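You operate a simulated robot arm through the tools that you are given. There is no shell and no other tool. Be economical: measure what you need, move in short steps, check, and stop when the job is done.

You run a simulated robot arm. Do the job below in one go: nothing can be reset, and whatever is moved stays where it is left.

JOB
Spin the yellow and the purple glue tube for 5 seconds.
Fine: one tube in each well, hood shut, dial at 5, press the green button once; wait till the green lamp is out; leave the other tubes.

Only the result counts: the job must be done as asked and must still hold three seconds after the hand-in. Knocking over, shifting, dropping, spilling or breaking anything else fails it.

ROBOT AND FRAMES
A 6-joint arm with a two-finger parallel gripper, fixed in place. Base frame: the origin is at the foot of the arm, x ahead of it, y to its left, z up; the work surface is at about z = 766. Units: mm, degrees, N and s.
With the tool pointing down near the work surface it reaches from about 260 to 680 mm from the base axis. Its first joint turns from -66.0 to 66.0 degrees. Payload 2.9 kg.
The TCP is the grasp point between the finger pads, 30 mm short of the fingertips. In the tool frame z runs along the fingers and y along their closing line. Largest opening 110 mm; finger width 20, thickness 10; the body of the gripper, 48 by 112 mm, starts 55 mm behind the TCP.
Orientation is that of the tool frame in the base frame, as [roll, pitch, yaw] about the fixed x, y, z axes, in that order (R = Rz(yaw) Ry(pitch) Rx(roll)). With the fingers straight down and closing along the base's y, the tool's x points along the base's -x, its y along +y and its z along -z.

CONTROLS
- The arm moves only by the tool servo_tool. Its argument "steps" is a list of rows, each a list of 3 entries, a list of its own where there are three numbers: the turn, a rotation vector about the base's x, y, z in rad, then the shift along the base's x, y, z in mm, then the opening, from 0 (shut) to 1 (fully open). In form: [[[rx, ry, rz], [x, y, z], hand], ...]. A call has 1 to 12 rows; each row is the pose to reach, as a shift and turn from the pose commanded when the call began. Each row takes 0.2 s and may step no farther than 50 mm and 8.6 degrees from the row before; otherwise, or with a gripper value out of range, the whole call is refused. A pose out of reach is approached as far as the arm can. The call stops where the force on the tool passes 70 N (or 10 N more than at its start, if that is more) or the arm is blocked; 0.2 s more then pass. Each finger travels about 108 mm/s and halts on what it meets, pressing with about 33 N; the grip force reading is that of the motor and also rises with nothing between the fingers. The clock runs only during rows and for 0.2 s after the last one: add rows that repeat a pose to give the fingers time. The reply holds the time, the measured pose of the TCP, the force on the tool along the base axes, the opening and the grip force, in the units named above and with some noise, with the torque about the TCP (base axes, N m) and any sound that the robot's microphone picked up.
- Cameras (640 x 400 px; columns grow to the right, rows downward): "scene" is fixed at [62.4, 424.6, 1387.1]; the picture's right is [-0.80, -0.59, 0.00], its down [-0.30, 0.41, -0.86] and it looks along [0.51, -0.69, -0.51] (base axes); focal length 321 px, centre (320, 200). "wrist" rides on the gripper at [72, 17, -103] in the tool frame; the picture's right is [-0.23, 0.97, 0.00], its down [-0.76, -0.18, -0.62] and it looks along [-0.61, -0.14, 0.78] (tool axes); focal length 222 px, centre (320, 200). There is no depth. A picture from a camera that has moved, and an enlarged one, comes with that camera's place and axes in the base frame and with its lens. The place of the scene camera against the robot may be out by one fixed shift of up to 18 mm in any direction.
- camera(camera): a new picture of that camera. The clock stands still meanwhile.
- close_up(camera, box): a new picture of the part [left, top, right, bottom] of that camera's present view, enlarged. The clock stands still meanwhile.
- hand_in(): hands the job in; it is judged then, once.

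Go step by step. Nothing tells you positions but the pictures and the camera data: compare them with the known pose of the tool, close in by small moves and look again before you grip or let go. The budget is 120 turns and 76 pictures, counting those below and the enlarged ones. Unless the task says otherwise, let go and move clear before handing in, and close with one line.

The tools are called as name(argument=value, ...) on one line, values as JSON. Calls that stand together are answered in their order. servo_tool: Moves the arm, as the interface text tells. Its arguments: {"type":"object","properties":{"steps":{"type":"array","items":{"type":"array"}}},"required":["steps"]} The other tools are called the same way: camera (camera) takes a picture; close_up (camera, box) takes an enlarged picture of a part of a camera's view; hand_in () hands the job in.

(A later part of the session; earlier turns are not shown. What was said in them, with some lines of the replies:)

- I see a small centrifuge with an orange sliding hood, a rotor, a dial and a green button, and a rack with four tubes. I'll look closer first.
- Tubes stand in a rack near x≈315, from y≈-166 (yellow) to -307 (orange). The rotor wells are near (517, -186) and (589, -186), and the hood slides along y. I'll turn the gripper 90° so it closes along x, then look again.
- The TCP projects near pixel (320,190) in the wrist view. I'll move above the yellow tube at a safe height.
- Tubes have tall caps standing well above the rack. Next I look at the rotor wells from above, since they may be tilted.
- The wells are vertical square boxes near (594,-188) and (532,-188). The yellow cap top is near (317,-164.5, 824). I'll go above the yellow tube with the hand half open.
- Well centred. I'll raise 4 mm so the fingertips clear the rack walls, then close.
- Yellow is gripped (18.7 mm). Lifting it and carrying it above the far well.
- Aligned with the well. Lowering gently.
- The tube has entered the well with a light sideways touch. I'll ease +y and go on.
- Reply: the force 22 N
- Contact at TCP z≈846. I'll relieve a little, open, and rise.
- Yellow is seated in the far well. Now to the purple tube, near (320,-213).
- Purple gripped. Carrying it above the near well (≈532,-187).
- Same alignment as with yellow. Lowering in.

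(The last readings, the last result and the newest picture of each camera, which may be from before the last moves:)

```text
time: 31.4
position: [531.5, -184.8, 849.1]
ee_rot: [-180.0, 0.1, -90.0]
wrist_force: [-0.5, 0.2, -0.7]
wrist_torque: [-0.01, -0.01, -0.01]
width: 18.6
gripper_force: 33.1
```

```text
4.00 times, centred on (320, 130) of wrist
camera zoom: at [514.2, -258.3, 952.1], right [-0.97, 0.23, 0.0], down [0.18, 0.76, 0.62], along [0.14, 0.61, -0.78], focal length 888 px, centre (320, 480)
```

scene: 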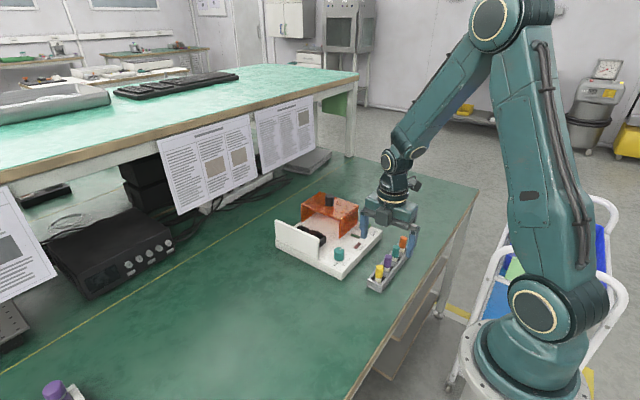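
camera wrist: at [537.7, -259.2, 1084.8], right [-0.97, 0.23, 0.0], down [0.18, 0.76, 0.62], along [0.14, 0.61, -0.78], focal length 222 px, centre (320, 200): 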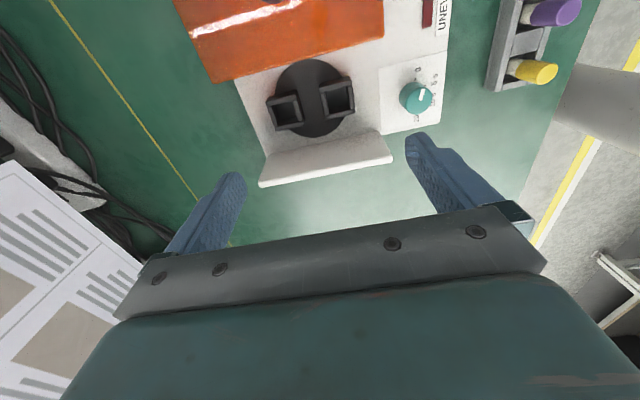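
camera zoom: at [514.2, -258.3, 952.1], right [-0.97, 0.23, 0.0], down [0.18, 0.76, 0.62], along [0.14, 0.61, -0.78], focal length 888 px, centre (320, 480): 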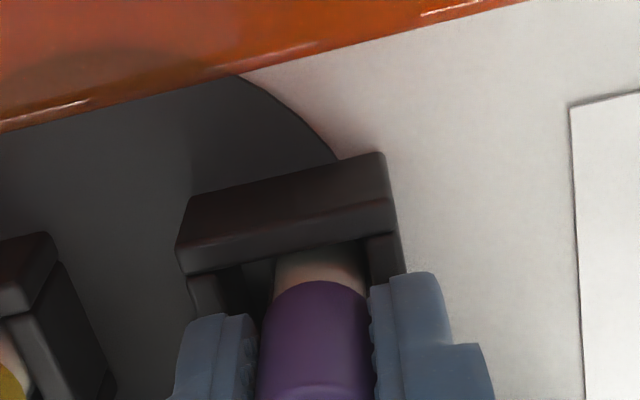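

Still free; a couple more millimetres, then release and rise.

servo_tool(steps=[[[0, 0, 0], [0, 0, -1], 0.1], [[0, 0, 0], [0, 0, -2], 0.1], [[0, 0, 0], [0, 0, -2], 0.2], [[0, 0, 0], [0, 0, -2], 0.35], [[0, 0, 0], [0, 0, -2], 0.35], [[0, 0, 0], [0, 0, 15], 0.35], [[0, 0, 0], [0, 0, 55], 0.35], [[0, 0, 0], [0, 0, 95], 0.35], [[0, 0, 0], [0, 0, 95], 0.35]])

camera(camera="wrist")

close_up(camera="scene", box=[270, 180, 400, 280])

```text
time: 33.4
position: [531.6, -186.9, 947.7]
ee_rot: [-180.0, 0.0, -90.0]
wrist_force: [-0.6, 0.0, 0.4]
wrist_torque: [0.02, -0.01, 0.03]
width: 38.2
gripper_force: 0.1
```

```text
30 pictures are left
camera wrist: at [516.1, -261.1, 1052.2], right [-0.97, 0.23, 0.0], down [0.18, 0.76, 0.62], along [0.14, 0.61, -0.78], focal length 222 px, centre (320, 200)
```

wrist: 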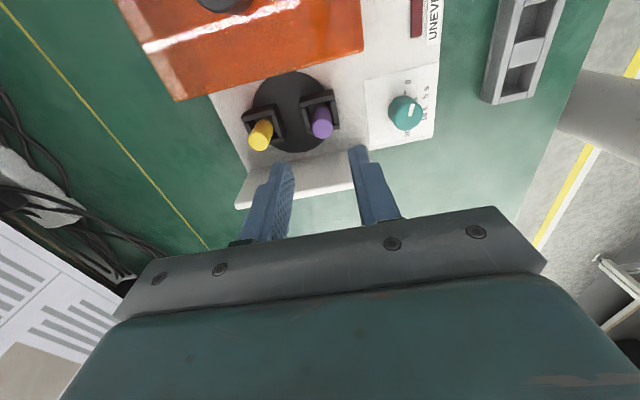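

```text
4.00 times, centred on (335, 230) of scene
camera zoom: at [62.4, 424.6, 1387.1], right [-0.8, -0.59, 0.0], down [-0.3, 0.41, -0.86], along [0.51, -0.69, -0.51], focal length 1282 px, centre (260, 80)
```

zoom: 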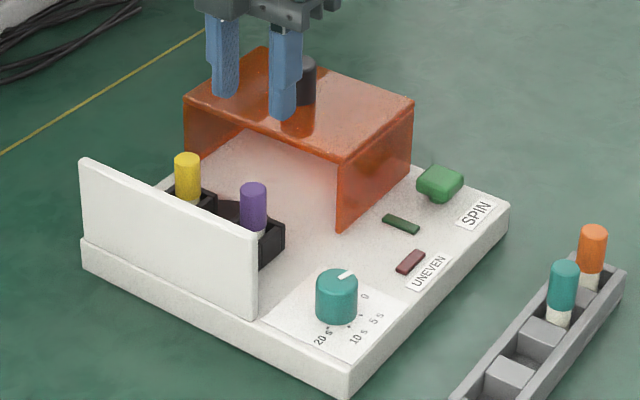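

Both tubes are in and the UNEVEN lamp is off. Now the dial; I'll go over it for a close look.

servo_tool(steps=[[[0, 0, 0], [-40, 6, 0], 0.5], [[0, 0, 0], [-80, 12, -10], 0.5], [[0, 0, 0], [-90, 16, -50], 0.5], [[0, 0, 0], [-90, 16, -80], 0.5], [[0, 0, 0], [-90, 16, -80], 0.5]])

close_up(camera="wrist", box=[240, 70, 400, 190])

```text
time: 34.6
position: [440.2, -166.6, 865.3]
ee_rot: [179.9, 0.0, -90.0]
wrist_force: [0.1, -0.3, 0.6]
wrist_torque: [0.02, 0.02, 0.01]
width: 55.0
gripper_force: 0.0
```

```text
3.33 times, centred on (320, 130) of wrist
camera zoom: at [424.7, -241.3, 969.7], right [-0.97, 0.23, 0.0], down [0.18, 0.76, 0.62], along [0.14, 0.61, -0.78], focal length 740 px, centre (320, 433)
```

zoom: 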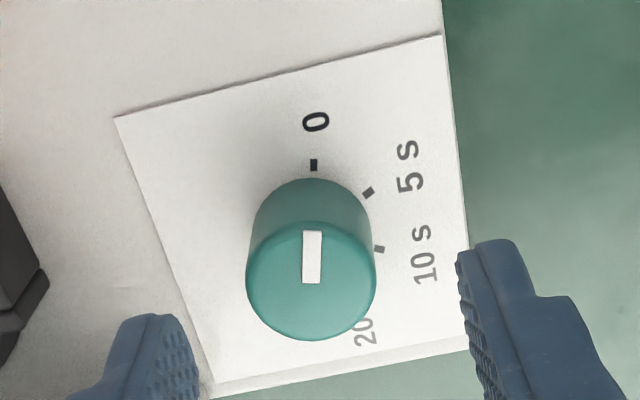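

Pointer is at 0 (≈15° from -y); the 5 s tick is ≈48° clockwise from above. The dial centre is ≈(444.4,-165.2). I'll grip and turn it.

servo_tool(steps=[[[0, 0, 0], [4.2, 1.4, -15], 0.5], [[0, 0, 0], [4.2, 1.4, -30], 0.5], [[0, 0, 0], [4.2, 1.4, -36], 0.5], [[0, 0, 0], [4.2, 1.4, -36], 0.5]])

close_up(camera="wrist", box=[240, 90, 400, 210])

```text
time: 35.6
position: [446.8, -166.7, 829.0]
ee_rot: [-180.0, 0.0, -90.0]
wrist_force: [0.2, -0.3, -0.5]
wrist_torque: [0.03, 0.02, 0.02]
width: 54.8
gripper_force: 0.1
```

```text
3.33 times, centred on (320, 150) of wrist
camera zoom: at [429.9, -240.1, 932.2], right [-0.97, 0.23, 0.0], down [0.18, 0.76, 0.62], along [0.14, 0.61, -0.78], focal length 740 px, centre (320, 367)
```

zoom: 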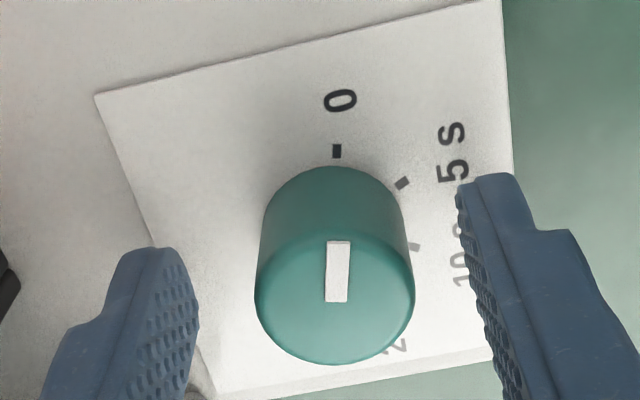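

servo_tool(steps=[[[0, 0, 0], [-2, 2.3, 0], 0.5], [[0, 0, 0], [-2, 2.3, 0], 0.4], [[0, 0, 0], [-2, 2.3, 0], 0.3], [[0, 0, 0], [-2, 2.3, 0], 0.2], [[0, 0, 0], [-2, 2.3, 0], 0.2], [[0, 0, 0], [-2, 2.3, 0], 0.2]])

```text
time: 37.0
position: [444.0, -164.3, 828.6]
ee_rot: [-179.9, -0.1, -89.9]
wrist_force: [8.0, 0.3, -3.8]
wrist_torque: [-0.03, 0.34, -0.04]
width: 29.4
gripper_force: 44.4
```

servo_tool(steps=[[[0, 0, -0.14], [1, 0, 0], 0.2], [[0, 0, -0.28], [1, 0, 0], 0.2], [[0, 0, -0.42], [1, 0, 0], 0.2], [[0, 0, -0.56], [1, 0, 0], 0.2], [[0, 0, -0.7], [1, 0, 0], 0.2], [[0, 0, -0.84], [1, 0, 0], 0.2], [[0, 0, -0.84], [1, 0, 0], 0.2]])

close_up(camera="wrist", box=[220, 60, 420, 210])

```text
time: 38.6
position: [442.9, -164.5, 829.1]
ee_rot: [-179.8, 0.0, -138.3]
wrist_force: [2.8, -10.3, 12.8]
wrist_torque: [-0.45, 0.81, 0.0]
width: 29.3
gripper_force: 45.0
```

```text
2.67 times, centred on (320, 135) of wrist
camera zoom: at [379.0, -201.2, 932.5], right [-0.48, 0.88, 0.0], down [0.69, 0.37, 0.62], along [0.55, 0.3, -0.78], focal length 592 px, centre (320, 373)
```

zoom: 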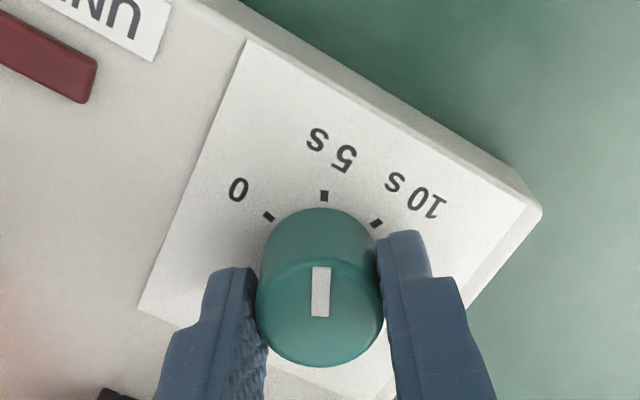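

The pointer lines up with the 5 s tick. Releasing and rising straight up.

servo_tool(steps=[[[0, 0, 0], [0, 0, 0], 0.35], [[0, 0, 0], [0, 0, 0], 0.5], [[0, 0, 0], [0, 0, 0], 0.5], [[0, 0, 0], [0, 0, 15], 0.5], [[0, 0, 0], [0, 0, 50], 0.5], [[0, 0, 0], [0, 0, 100], 0.5], [[0, 0, 0], [0, 0, 120], 0.5], [[0, 0, 0], [0, 0, 120], 0.5]])

camera(camera="wrist")

close_up(camera="wrist", box=[260, 60, 380, 160])

```text
time: 40.4
position: [444.5, -162.7, 948.7]
ee_rot: [-179.9, 0.0, -138.1]
wrist_force: [-0.3, -0.2, -0.2]
wrist_torque: [0.0, -0.03, -0.01]
width: 54.9
gripper_force: 0.1
```

```text
25 pictures are left
camera wrist: at [379.6, -199.7, 1053.1], right [-0.48, 0.88, 0.0], down [0.69, 0.38, 0.62], along [0.55, 0.3, -0.78], focal length 222 px, centre (320, 200)
```

wrist: 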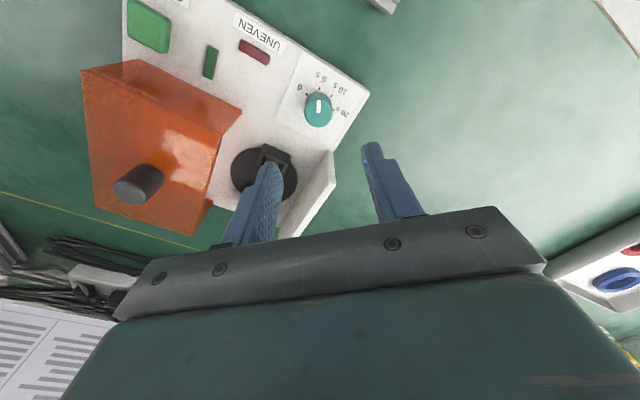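

```text
4.00 times, centred on (320, 110) of wrist
camera zoom: at [379.6, -199.7, 1053.1], right [-0.48, 0.88, 0.0], down [0.69, 0.38, 0.62], along [0.55, 0.3, -0.78], focal length 888 px, centre (320, 560)
```

zoom: 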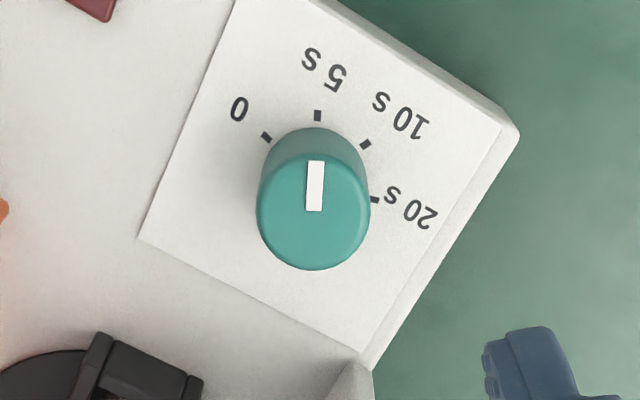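

The dial reads 5 s. Now the hood: I'll turn the hand so it closes along y and go above the hood's knob (≈549,-285).

servo_tool(steps=[[[0, 0, -0.122], [18, -20, 10], 0.6], [[0, 0, -0.244], [36, -40, 10], 0.6], [[0, 0, -0.366], [54, -60, 10], 0.6], [[0, 0, -0.488], [72, -80, 10], 0.6], [[0, 0, -0.61], [90, -100, 10], 0.6], [[0, 0, -0.732], [105, -122, 10], 0.6], [[0, 0, -0.732], [105, -122, 10], 0.6], [[0, 0, -0.732], [105, -122, 10], 0.6]])

camera(camera="wrist")

close_up(camera="scene", box=[280, 160, 400, 270])

```text
time: 42.2
position: [546.6, -286.7, 958.1]
ee_rot: [180.0, 0.1, 180.0]
wrist_force: [-0.6, -0.7, 0.1]
wrist_torque: [-0.01, 0.0, 0.02]
width: 66.0
gripper_force: 0.0
```

```text
23 pictures are left
camera wrist: at [474.6, -269.1, 1062.5], right [0.23, 0.97, 0.0], down [0.76, -0.18, 0.62], along [0.61, -0.14, -0.78], focal length 222 px, centre (320, 200)
```

wrist: 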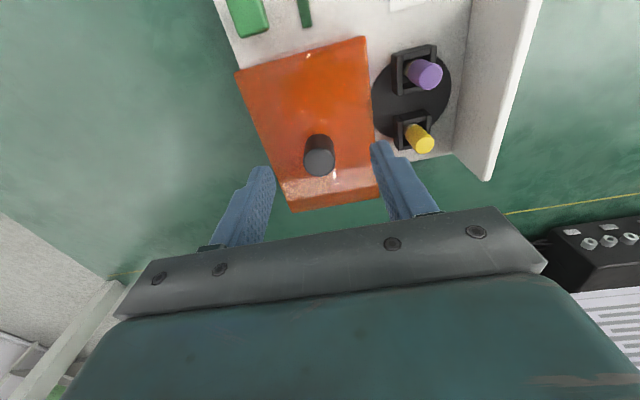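

```text
3.64 times, centred on (340, 215) of scene
camera zoom: at [62.4, 424.6, 1387.1], right [-0.8, -0.59, 0.0], down [-0.3, 0.41, -0.86], along [0.51, -0.69, -0.51], focal length 1166 px, centre (247, 146)
```

zoom: 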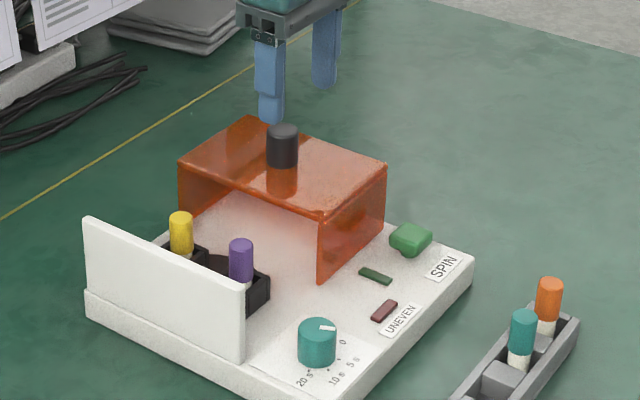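

servo_tool(steps=[[[0, 0, 0], [8, -1, -15], 0.55], [[0, 0, 0], [15.5, -2, -35], 0.55], [[0, 0, 0], [15.5, -2, -54], 0.55], [[0, 0, 0], [15.5, -2, -54], 0.55]])

close_up(camera="wrist", box=[200, 70, 440, 230])

close_up(camera="scene", box=[300, 160, 370, 230])

```text
time: 43.2
position: [563.1, -287.0, 902.2]
ee_rot: [-180.0, 0.0, 179.9]
wrist_force: [0.5, 0.2, 0.4]
wrist_torque: [0.0, -0.02, 0.02]
width: 60.4
gripper_force: 0.0
```

```text
2.50 times, centred on (320, 150) of wrist
camera zoom: at [490.9, -271.9, 1005.4], right [0.23, 0.97, 0.0], down [0.76, -0.18, 0.62], along [0.61, -0.14, -0.78], focal length 555 px, centre (320, 325)
```

zoom: 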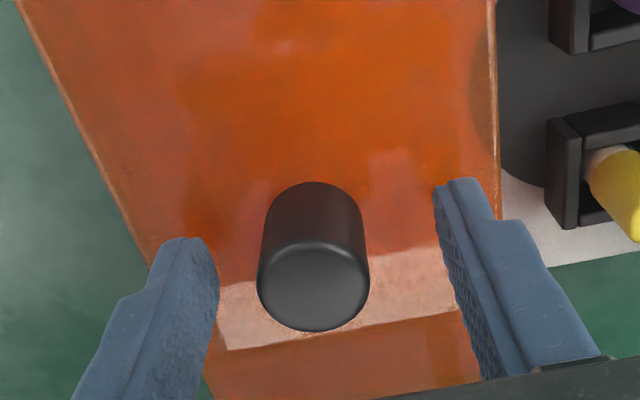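

```text
5.71 times, centred on (335, 195) of scene
camera zoom: at [62.4, 424.6, 1387.1], right [-0.8, -0.59, 0.0], down [-0.3, 0.41, -0.86], along [0.51, -0.69, -0.51], focal length 1832 px, centre (234, 229)
```

zoom: 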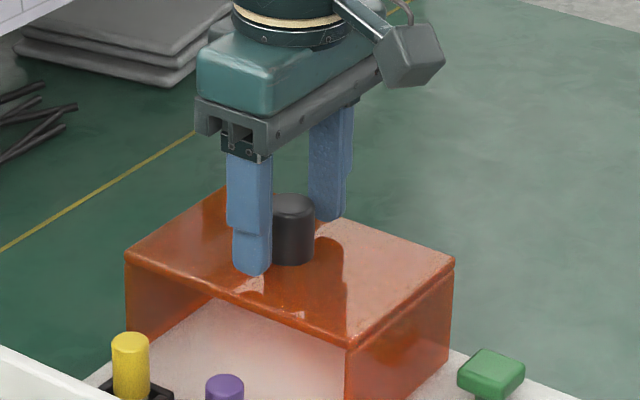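

Well placed. I'll centre a little more and close on the knob.

servo_tool(steps=[[[0, 0, 0], [2.5, -2, -1], 0.5], [[0, 0, 0], [2.5, -2, -1], 0.4], [[0, 0, 0], [2.5, -2, -1], 0.3], [[0, 0, 0], [2.5, -2, -1], 0.2], [[0, 0, 0], [2.5, -2, -1], 0.2], [[0, 0, 0], [2.5, -2, -1], 0.2]])

```text
time: 44.6
position: [566.4, -289.0, 901.6]
ee_rot: [-180.0, -0.1, 180.0]
wrist_force: [-1.8, 6.7, -0.3]
wrist_torque: [-0.42, 0.23, -0.02]
width: 27.3
gripper_force: 45.3
```

Knob held. Trying a short +y slide.

servo_tool(steps=[[[0, 0, 0], [0, 4, 0], 0.2], [[0, 0, 0], [0, 8, 0], 0.2], [[0, 0, 0], [0, 12, 0], 0.2], [[0, 0, 0], [0, 12, 0], 0.2]])

close_up(camera="scene", box=[270, 170, 390, 270])

```text
time: 45.6
position: [564.9, -277.8, 900.0]
ee_rot: [179.9, 0.0, 179.9]
wrist_force: [0.5, 0.1, -6.2]
wrist_torque: [-0.52, -0.05, -0.13]
width: 27.0
gripper_force: 45.4
```

```text
4.00 times, centred on (330, 220) of scene
camera zoom: at [62.5, 424.5, 1387.1], right [-0.8, -0.59, 0.0], down [-0.3, 0.41, -0.86], along [0.51, -0.69, -0.51], focal length 1282 px, centre (280, 120)
```

zoom: 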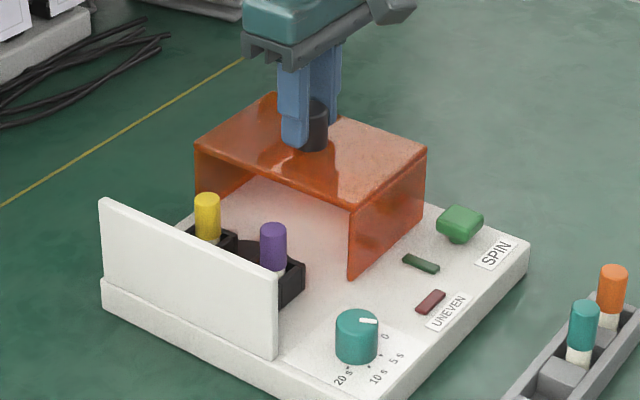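

It slides freely and the base stays put. Continuing.

servo_tool(steps=[[[0, 0, 0], [0, 9, 0], 0.2], [[0, 0, 0], [0, 18, 0], 0.2], [[0, 0, 0], [0, 27, 0], 0.2], [[0, 0, 0], [0, 36, 0], 0.2], [[0, 0, 0], [0, 45, 0], 0.2], [[0, 0, 0], [0, 54, 0], 0.2], [[0, 0, 0], [0, 63, 0], 0.2], [[0, 0, 0], [0, 72, 0], 0.2], [[0, 0, 0], [0, 80, 0], 0.2], [[0, 0, 0], [0, 80, 0], 0.2]])

close_up(camera="scene", box=[270, 170, 390, 270])

camera(camera="wrist")

```text
time: 47.8
position: [566.3, -198.6, 901.8]
ee_rot: [-179.9, -0.1, 180.0]
wrist_force: [0.3, -0.8, -21.0]
wrist_torque: [-0.61, -0.32, -0.02]
width: 27.3
gripper_force: 45.1
```

```text
4.00 times, centred on (330, 220) of scene
camera zoom: at [62.7, 424.5, 1387.1], right [-0.8, -0.59, 0.0], down [-0.3, 0.41, -0.86], along [0.51, -0.69, -0.51], focal length 1282 px, centre (280, 120)
```

zoom: 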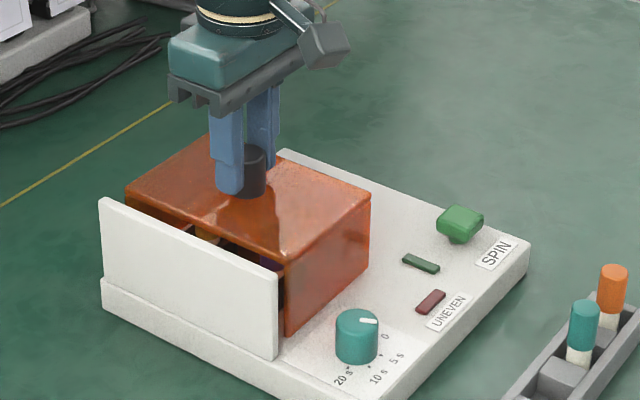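

```text
17 pictures are left
camera wrist: at [494.3, -181.9, 1005.7], right [0.23, 0.97, 0.0], down [0.76, -0.18, 0.62], along [0.6, -0.14, -0.78], focal length 222 px, centre (320, 200)
```

wrist: 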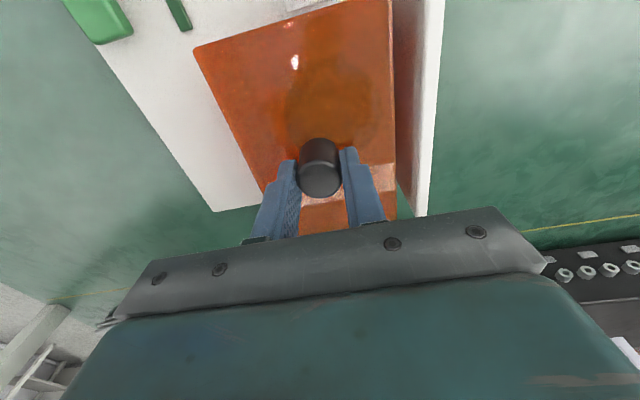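

About 20 mm remain. Easing down 1.5 mm to relieve the upward pull, then sliding in small steps.

servo_tool(steps=[[[0, 0, 0], [0, 0, -1.5], 0.2], [[0, 0, 0], [0, 4, -1.5], 0.2], [[0, 0, 0], [0, 8, -1.5], 0.2], [[0, 0, 0], [0, 12, -1.5], 0.2], [[0, 0, 0], [0, 12, -1.5], 0.2]])

```text
time: 49.0
position: [567.0, -185.3, 900.8]
ee_rot: [180.0, -0.1, 179.9]
wrist_force: [-17.0, 1.3, 4.3]
wrist_torque: [-0.55, 0.83, -0.16]
width: 27.0
gripper_force: 45.2
```

servo_tool(steps=[[[0, 0, 0], [-1, 2, -0.3], 0.2], [[0, 0, 0], [-1, 4, -0.3], 0.2], [[0, 0, 0], [-1, 4, -0.3], 0.2]])

close_up(camera="scene", box=[280, 190, 360, 260])

```text
time: 49.8
position: [566.0, -184.4, 901.7]
ee_rot: [-179.9, 0.1, 179.6]
wrist_force: [-14.4, -19.9, 6.5]
wrist_torque: [0.12, 0.84, 0.07]
width: 27.3
gripper_force: 44.9
```

```text
5.71 times, centred on (320, 225) of scene
camera zoom: at [62.0, 424.1, 1387.3], right [-0.8, -0.59, 0.0], down [-0.3, 0.41, -0.86], along [0.51, -0.69, -0.51], focal length 1832 px, centre (320, 57)
```

zoom: 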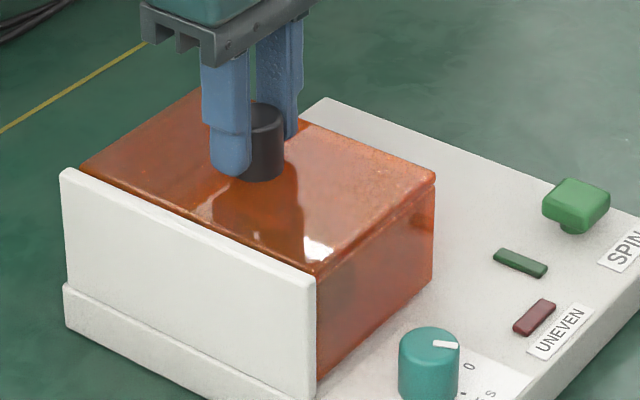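

The hood is against the wall (20 N contact, base unmoved). Releasing, rising, then moving towards the green button (≈457,-330).

servo_tool(steps=[[[0, 0, 0], [0, 0, 0], 0.35], [[0, 0, 0], [0, 0, 0], 0.5], [[0, 0, 0], [0, 0, 0], 0.5], [[0, 0, 0], [0, 0, 20], 0.5], [[0, 0, 0], [0, 0, 50], 0.3], [[0, 0, 0], [-30, -35, 55], 0], [[0, 0, 0], [-60, -70, 55], 0], [[0, 0, 0], [-90, -110, 55], 0], [[0, 0, 0], [-108, -145, 40], 0], [[0, 0, 0], [-108, -145, 5], 0], [[0, 0, 0], [-108, -145, 5], 0]])

camera(camera="wrist")

close_up(camera="scene", box=[270, 180, 400, 270])

```text
time: 52.2
position: [455.0, -326.6, 906.2]
ee_rot: [179.9, 0.1, 179.9]
wrist_force: [0.6, -0.8, -1.0]
wrist_torque: [-0.01, 0.01, -0.01]
width: 0.1
gripper_force: 33.4
```

```text
15 pictures are left
camera wrist: at [383.4, -311.5, 1010.2], right [0.23, 0.97, 0.0], down [0.76, -0.18, 0.62], along [0.61, -0.14, -0.78], focal length 222 px, centre (320, 200)
```

wrist: 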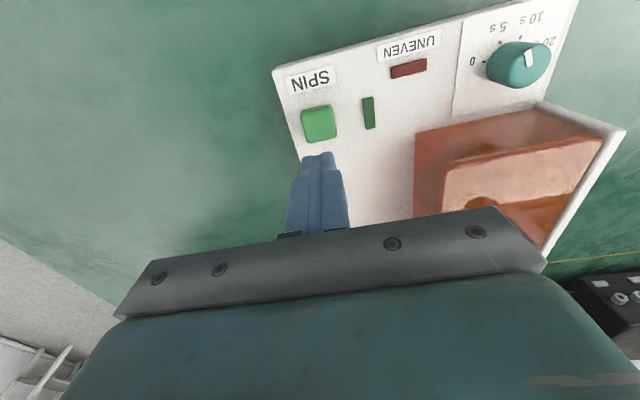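

```text
4.44 times, centred on (335, 225) of scene
camera zoom: at [62.4, 424.6, 1387.1], right [-0.8, -0.59, 0.0], down [-0.3, 0.41, -0.86], along [0.51, -0.69, -0.51], focal length 1425 px, centre (253, 89)
```

zoom: 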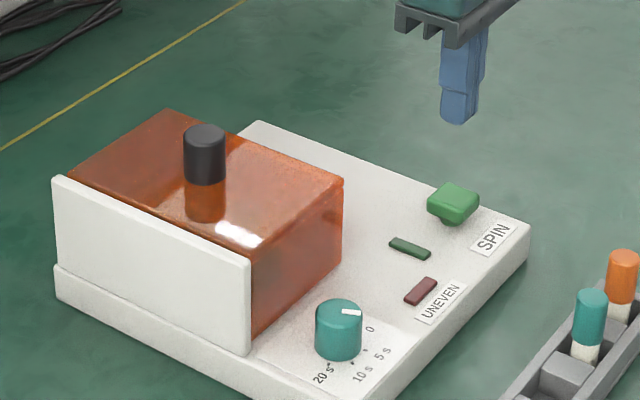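

The hood is shut. The button is at ≈(452.5,-328). Descending to just above it with the fingers closed.

servo_tool(steps=[[[0, 0, 0], [-2.5, -1.4, -20], 0], [[0, 0, 0], [-2.5, -1.4, -40], 0], [[0, 0, 0], [-2.5, -1.4, -50], 0], [[0, 0, 0], [-2.5, -1.4, -50], 0]])

close_up(camera="scene", box=[340, 190, 390, 240])

close_up(camera="wrist", box=[240, 80, 400, 200])

```text
time: 53.2
position: [455.3, -328.2, 857.5]
ee_rot: [-180.0, 0.0, 179.9]
wrist_force: [0.2, 0.7, -0.6]
wrist_torque: [0.02, 0.0, -0.05]
width: 0.2
gripper_force: 33.1
```

```text
8.00 times, centred on (365, 215) of scene
camera zoom: at [62.4, 424.6, 1387.1], right [-0.8, -0.59, 0.0], down [-0.3, 0.41, -0.86], along [0.51, -0.69, -0.51], focal length 2565 px, centre (-40, 80)
```

zoom: 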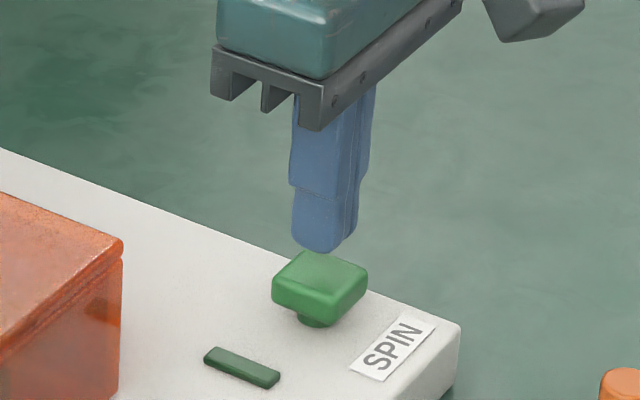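

```text
3.33 times, centred on (320, 140) of wrist
camera zoom: at [382.6, -312.7, 960.5], right [0.23, 0.97, 0.0], down [0.76, -0.18, 0.62], along [0.61, -0.14, -0.78], focal length 740 px, centre (320, 400)
```

zoom: 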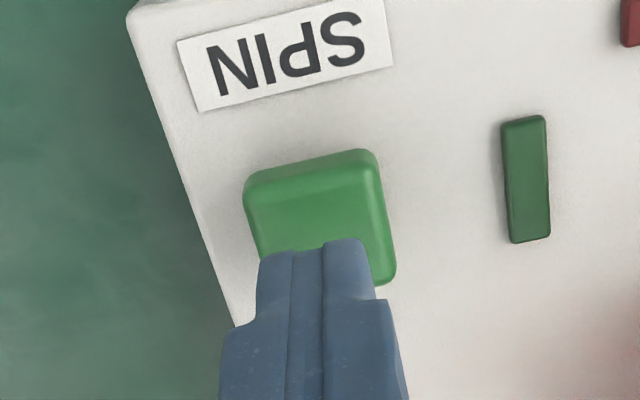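

servo_tool(steps=[[[0, 0, 0], [-4, 0, -4], 0], [[0, 0, 0], [-4, 0, -8], 0], [[0, 0, 0], [-4, 0, -11], 0], [[0, 0, 0], [-4, 0, -13], 0], [[0, 0, 0], [-4, 0, -13], 0]])

close_up(camera="scene", box=[340, 190, 390, 240])

```text
time: 54.4
position: [450.9, -328.7, 843.2]
ee_rot: [-180.0, -0.1, 179.9]
wrist_force: [1.4, -0.3, 0.6]
wrist_torque: [0.0, 0.01, -0.02]
width: 0.3
gripper_force: 33.2
```

```text
8.00 times, centred on (365, 215) of scene
camera zoom: at [62.4, 424.6, 1387.1], right [-0.8, -0.59, 0.0], down [-0.3, 0.41, -0.86], along [0.51, -0.69, -0.51], focal length 2565 px, centre (-40, 80)
```

zoom: 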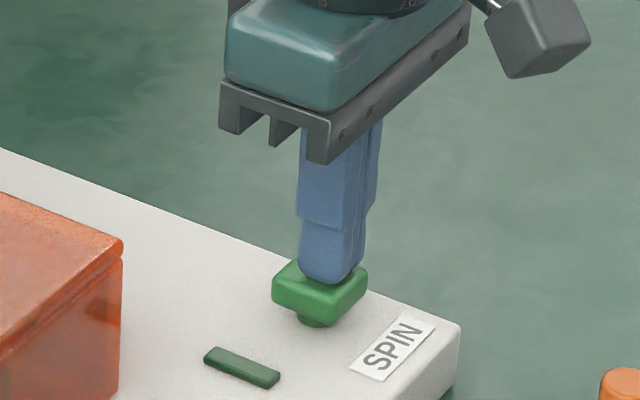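

Fingertips are just at the button. Pressing down in 1.5 mm steps.

servo_tool(steps=[[[0, 0, 0], [0, 0, -1.5], 0], [[0, 0, 0], [0, 0, -3], 0], [[0, 0, 0], [0, 0, -4], 0]])

```text
time: 55.2
position: [451.4, -329.5, 839.5]
ee_rot: [180.0, -0.1, 180.0]
wrist_force: [-1.2, -0.3, 2.8]
wrist_torque: [0.01, 0.05, 0.0]
width: 0.0
gripper_force: 32.7
```

servo_tool(steps=[[[0, 0, 0], [0, 0, -1], 0], [[0, 0, 0], [0, 0, -2], 0], [[0, 0, 0], [0, 0, -3], 0]])

```text
time: 56.0
position: [449.4, -329.6, 836.9]
ee_rot: [-179.9, 0.2, 180.0]
wrist_force: [2.1, -0.8, 3.8]
wrist_torque: [0.0, -0.01, -0.02]
width: 0.0
gripper_force: 33.4
heard: click
```

A click. I'll rise straight up and check the green lamp.

servo_tool(steps=[[[0, 0, 0], [0, 0, 20], 0], [[0, 0, 0], [0, 0, 60], 0], [[0, 0, 0], [0, 0, 100], 0], [[0, 0, 0], [0, 0, 100], 0]])

close_up(camera="scene", box=[270, 180, 400, 270])

```text
time: 57.0
position: [450.5, -330.6, 938.1]
ee_rot: [-180.0, 0.0, 179.8]
wrist_force: [0.4, 0.3, 0.1]
wrist_torque: [-0.01, 0.0, -0.04]
width: 0.0
gripper_force: 32.9
```

```text
4.44 times, centred on (335, 225) of scene
camera zoom: at [62.4, 424.6, 1387.1], right [-0.8, -0.59, 0.0], down [-0.3, 0.41, -0.86], along [0.51, -0.69, -0.51], focal length 1425 px, centre (253, 89)
```

zoom: 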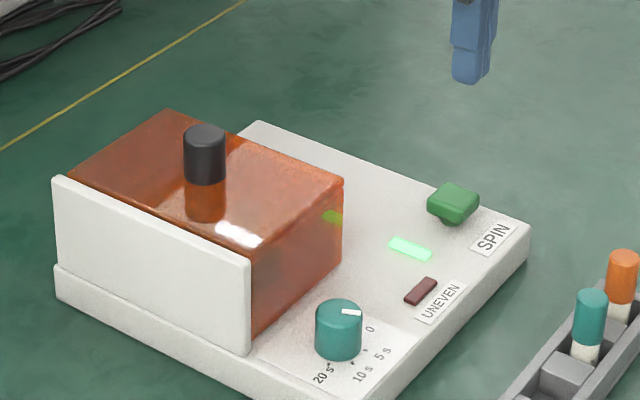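

The green lamp is lit, so it's spinning. I'll wait out the 5 seconds without moving.

servo_tool(steps=[[[0, 0, 0], [0, 0, 0], 0], [[0, 0, 0], [0, 0, 0], 0], [[0, 0, 0], [0, 0, 0], 0], [[0, 0, 0], [0, 0, 0], 0], [[0, 0, 0], [0, 0, 0], 0], [[0, 0, 0], [0, 0, 0], 0], [[0, 0, 0], [0, 0, 0], 0], [[0, 0, 0], [0, 0, 0], 0], [[0, 0, 0], [0, 0, 0], 0], [[0, 0, 0], [0, 0, 0], 0], [[0, 0, 0], [0, 0, 0], 0], [[0, 0, 0], [0, 0, 0], 0]])

servo_tool(steps=[[[0, 0, 0], [0, 0, 0], 0], [[0, 0, 0], [0, 0, 0], 0], [[0, 0, 0], [0, 0, 0], 0], [[0, 0, 0], [0, 0, 0], 0], [[0, 0, 0], [0, 0, 0], 0], [[0, 0, 0], [0, 0, 0], 0], [[0, 0, 0], [0, 0, 0], 0], [[0, 0, 0], [0, 0, 0], 0], [[0, 0, 0], [0, 0, 0], 0], [[0, 0, 0], [0, 0, 0], 0], [[0, 0, 0], [0, 0, 0], 0], [[0, 0, 0], [0, 0, 0], 0]])

close_up(camera="scene", box=[270, 180, 400, 270])

```text
time: 59.6
position: [450.7, -329.7, 937.9]
ee_rot: [-180.0, 0.0, 179.9]
wrist_force: [-0.2, 0.3, 0.2]
wrist_torque: [-0.01, 0.0, -0.02]
width: 0.2
gripper_force: 33.3
```

```text
time: 62.2
position: [450.8, -329.6, 938.1]
ee_rot: [-180.0, 0.1, 179.9]
wrist_force: [-0.1, -0.2, 0.3]
wrist_torque: [0.0, 0.0, 0.0]
width: 0.0
gripper_force: 32.8
```

```text
4.44 times, centred on (335, 225) of scene
camera zoom: at [62.4, 424.6, 1387.1], right [-0.8, -0.59, 0.0], down [-0.3, 0.41, -0.86], along [0.51, -0.69, -0.51], focal length 1425 px, centre (253, 89)
```

zoom: 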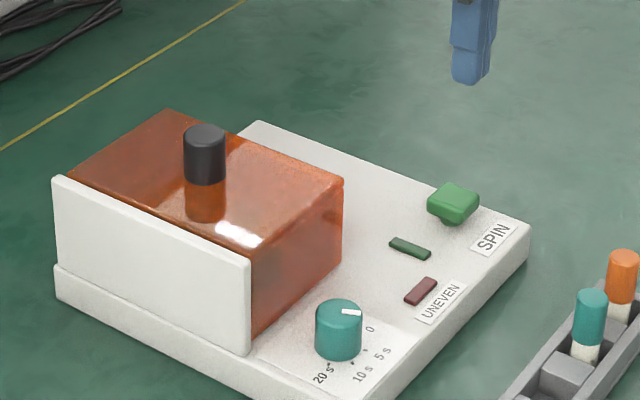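

The green lamp is out, the hood is shut, the dial is at 5 s, and the arm is clear. Handing in.

hand_in()

```text
The job is handed in.
```

The yellow and purple tubes were spun for 5 s with the hood shut; the green lamp is out and the other two tubes were left in the rack.
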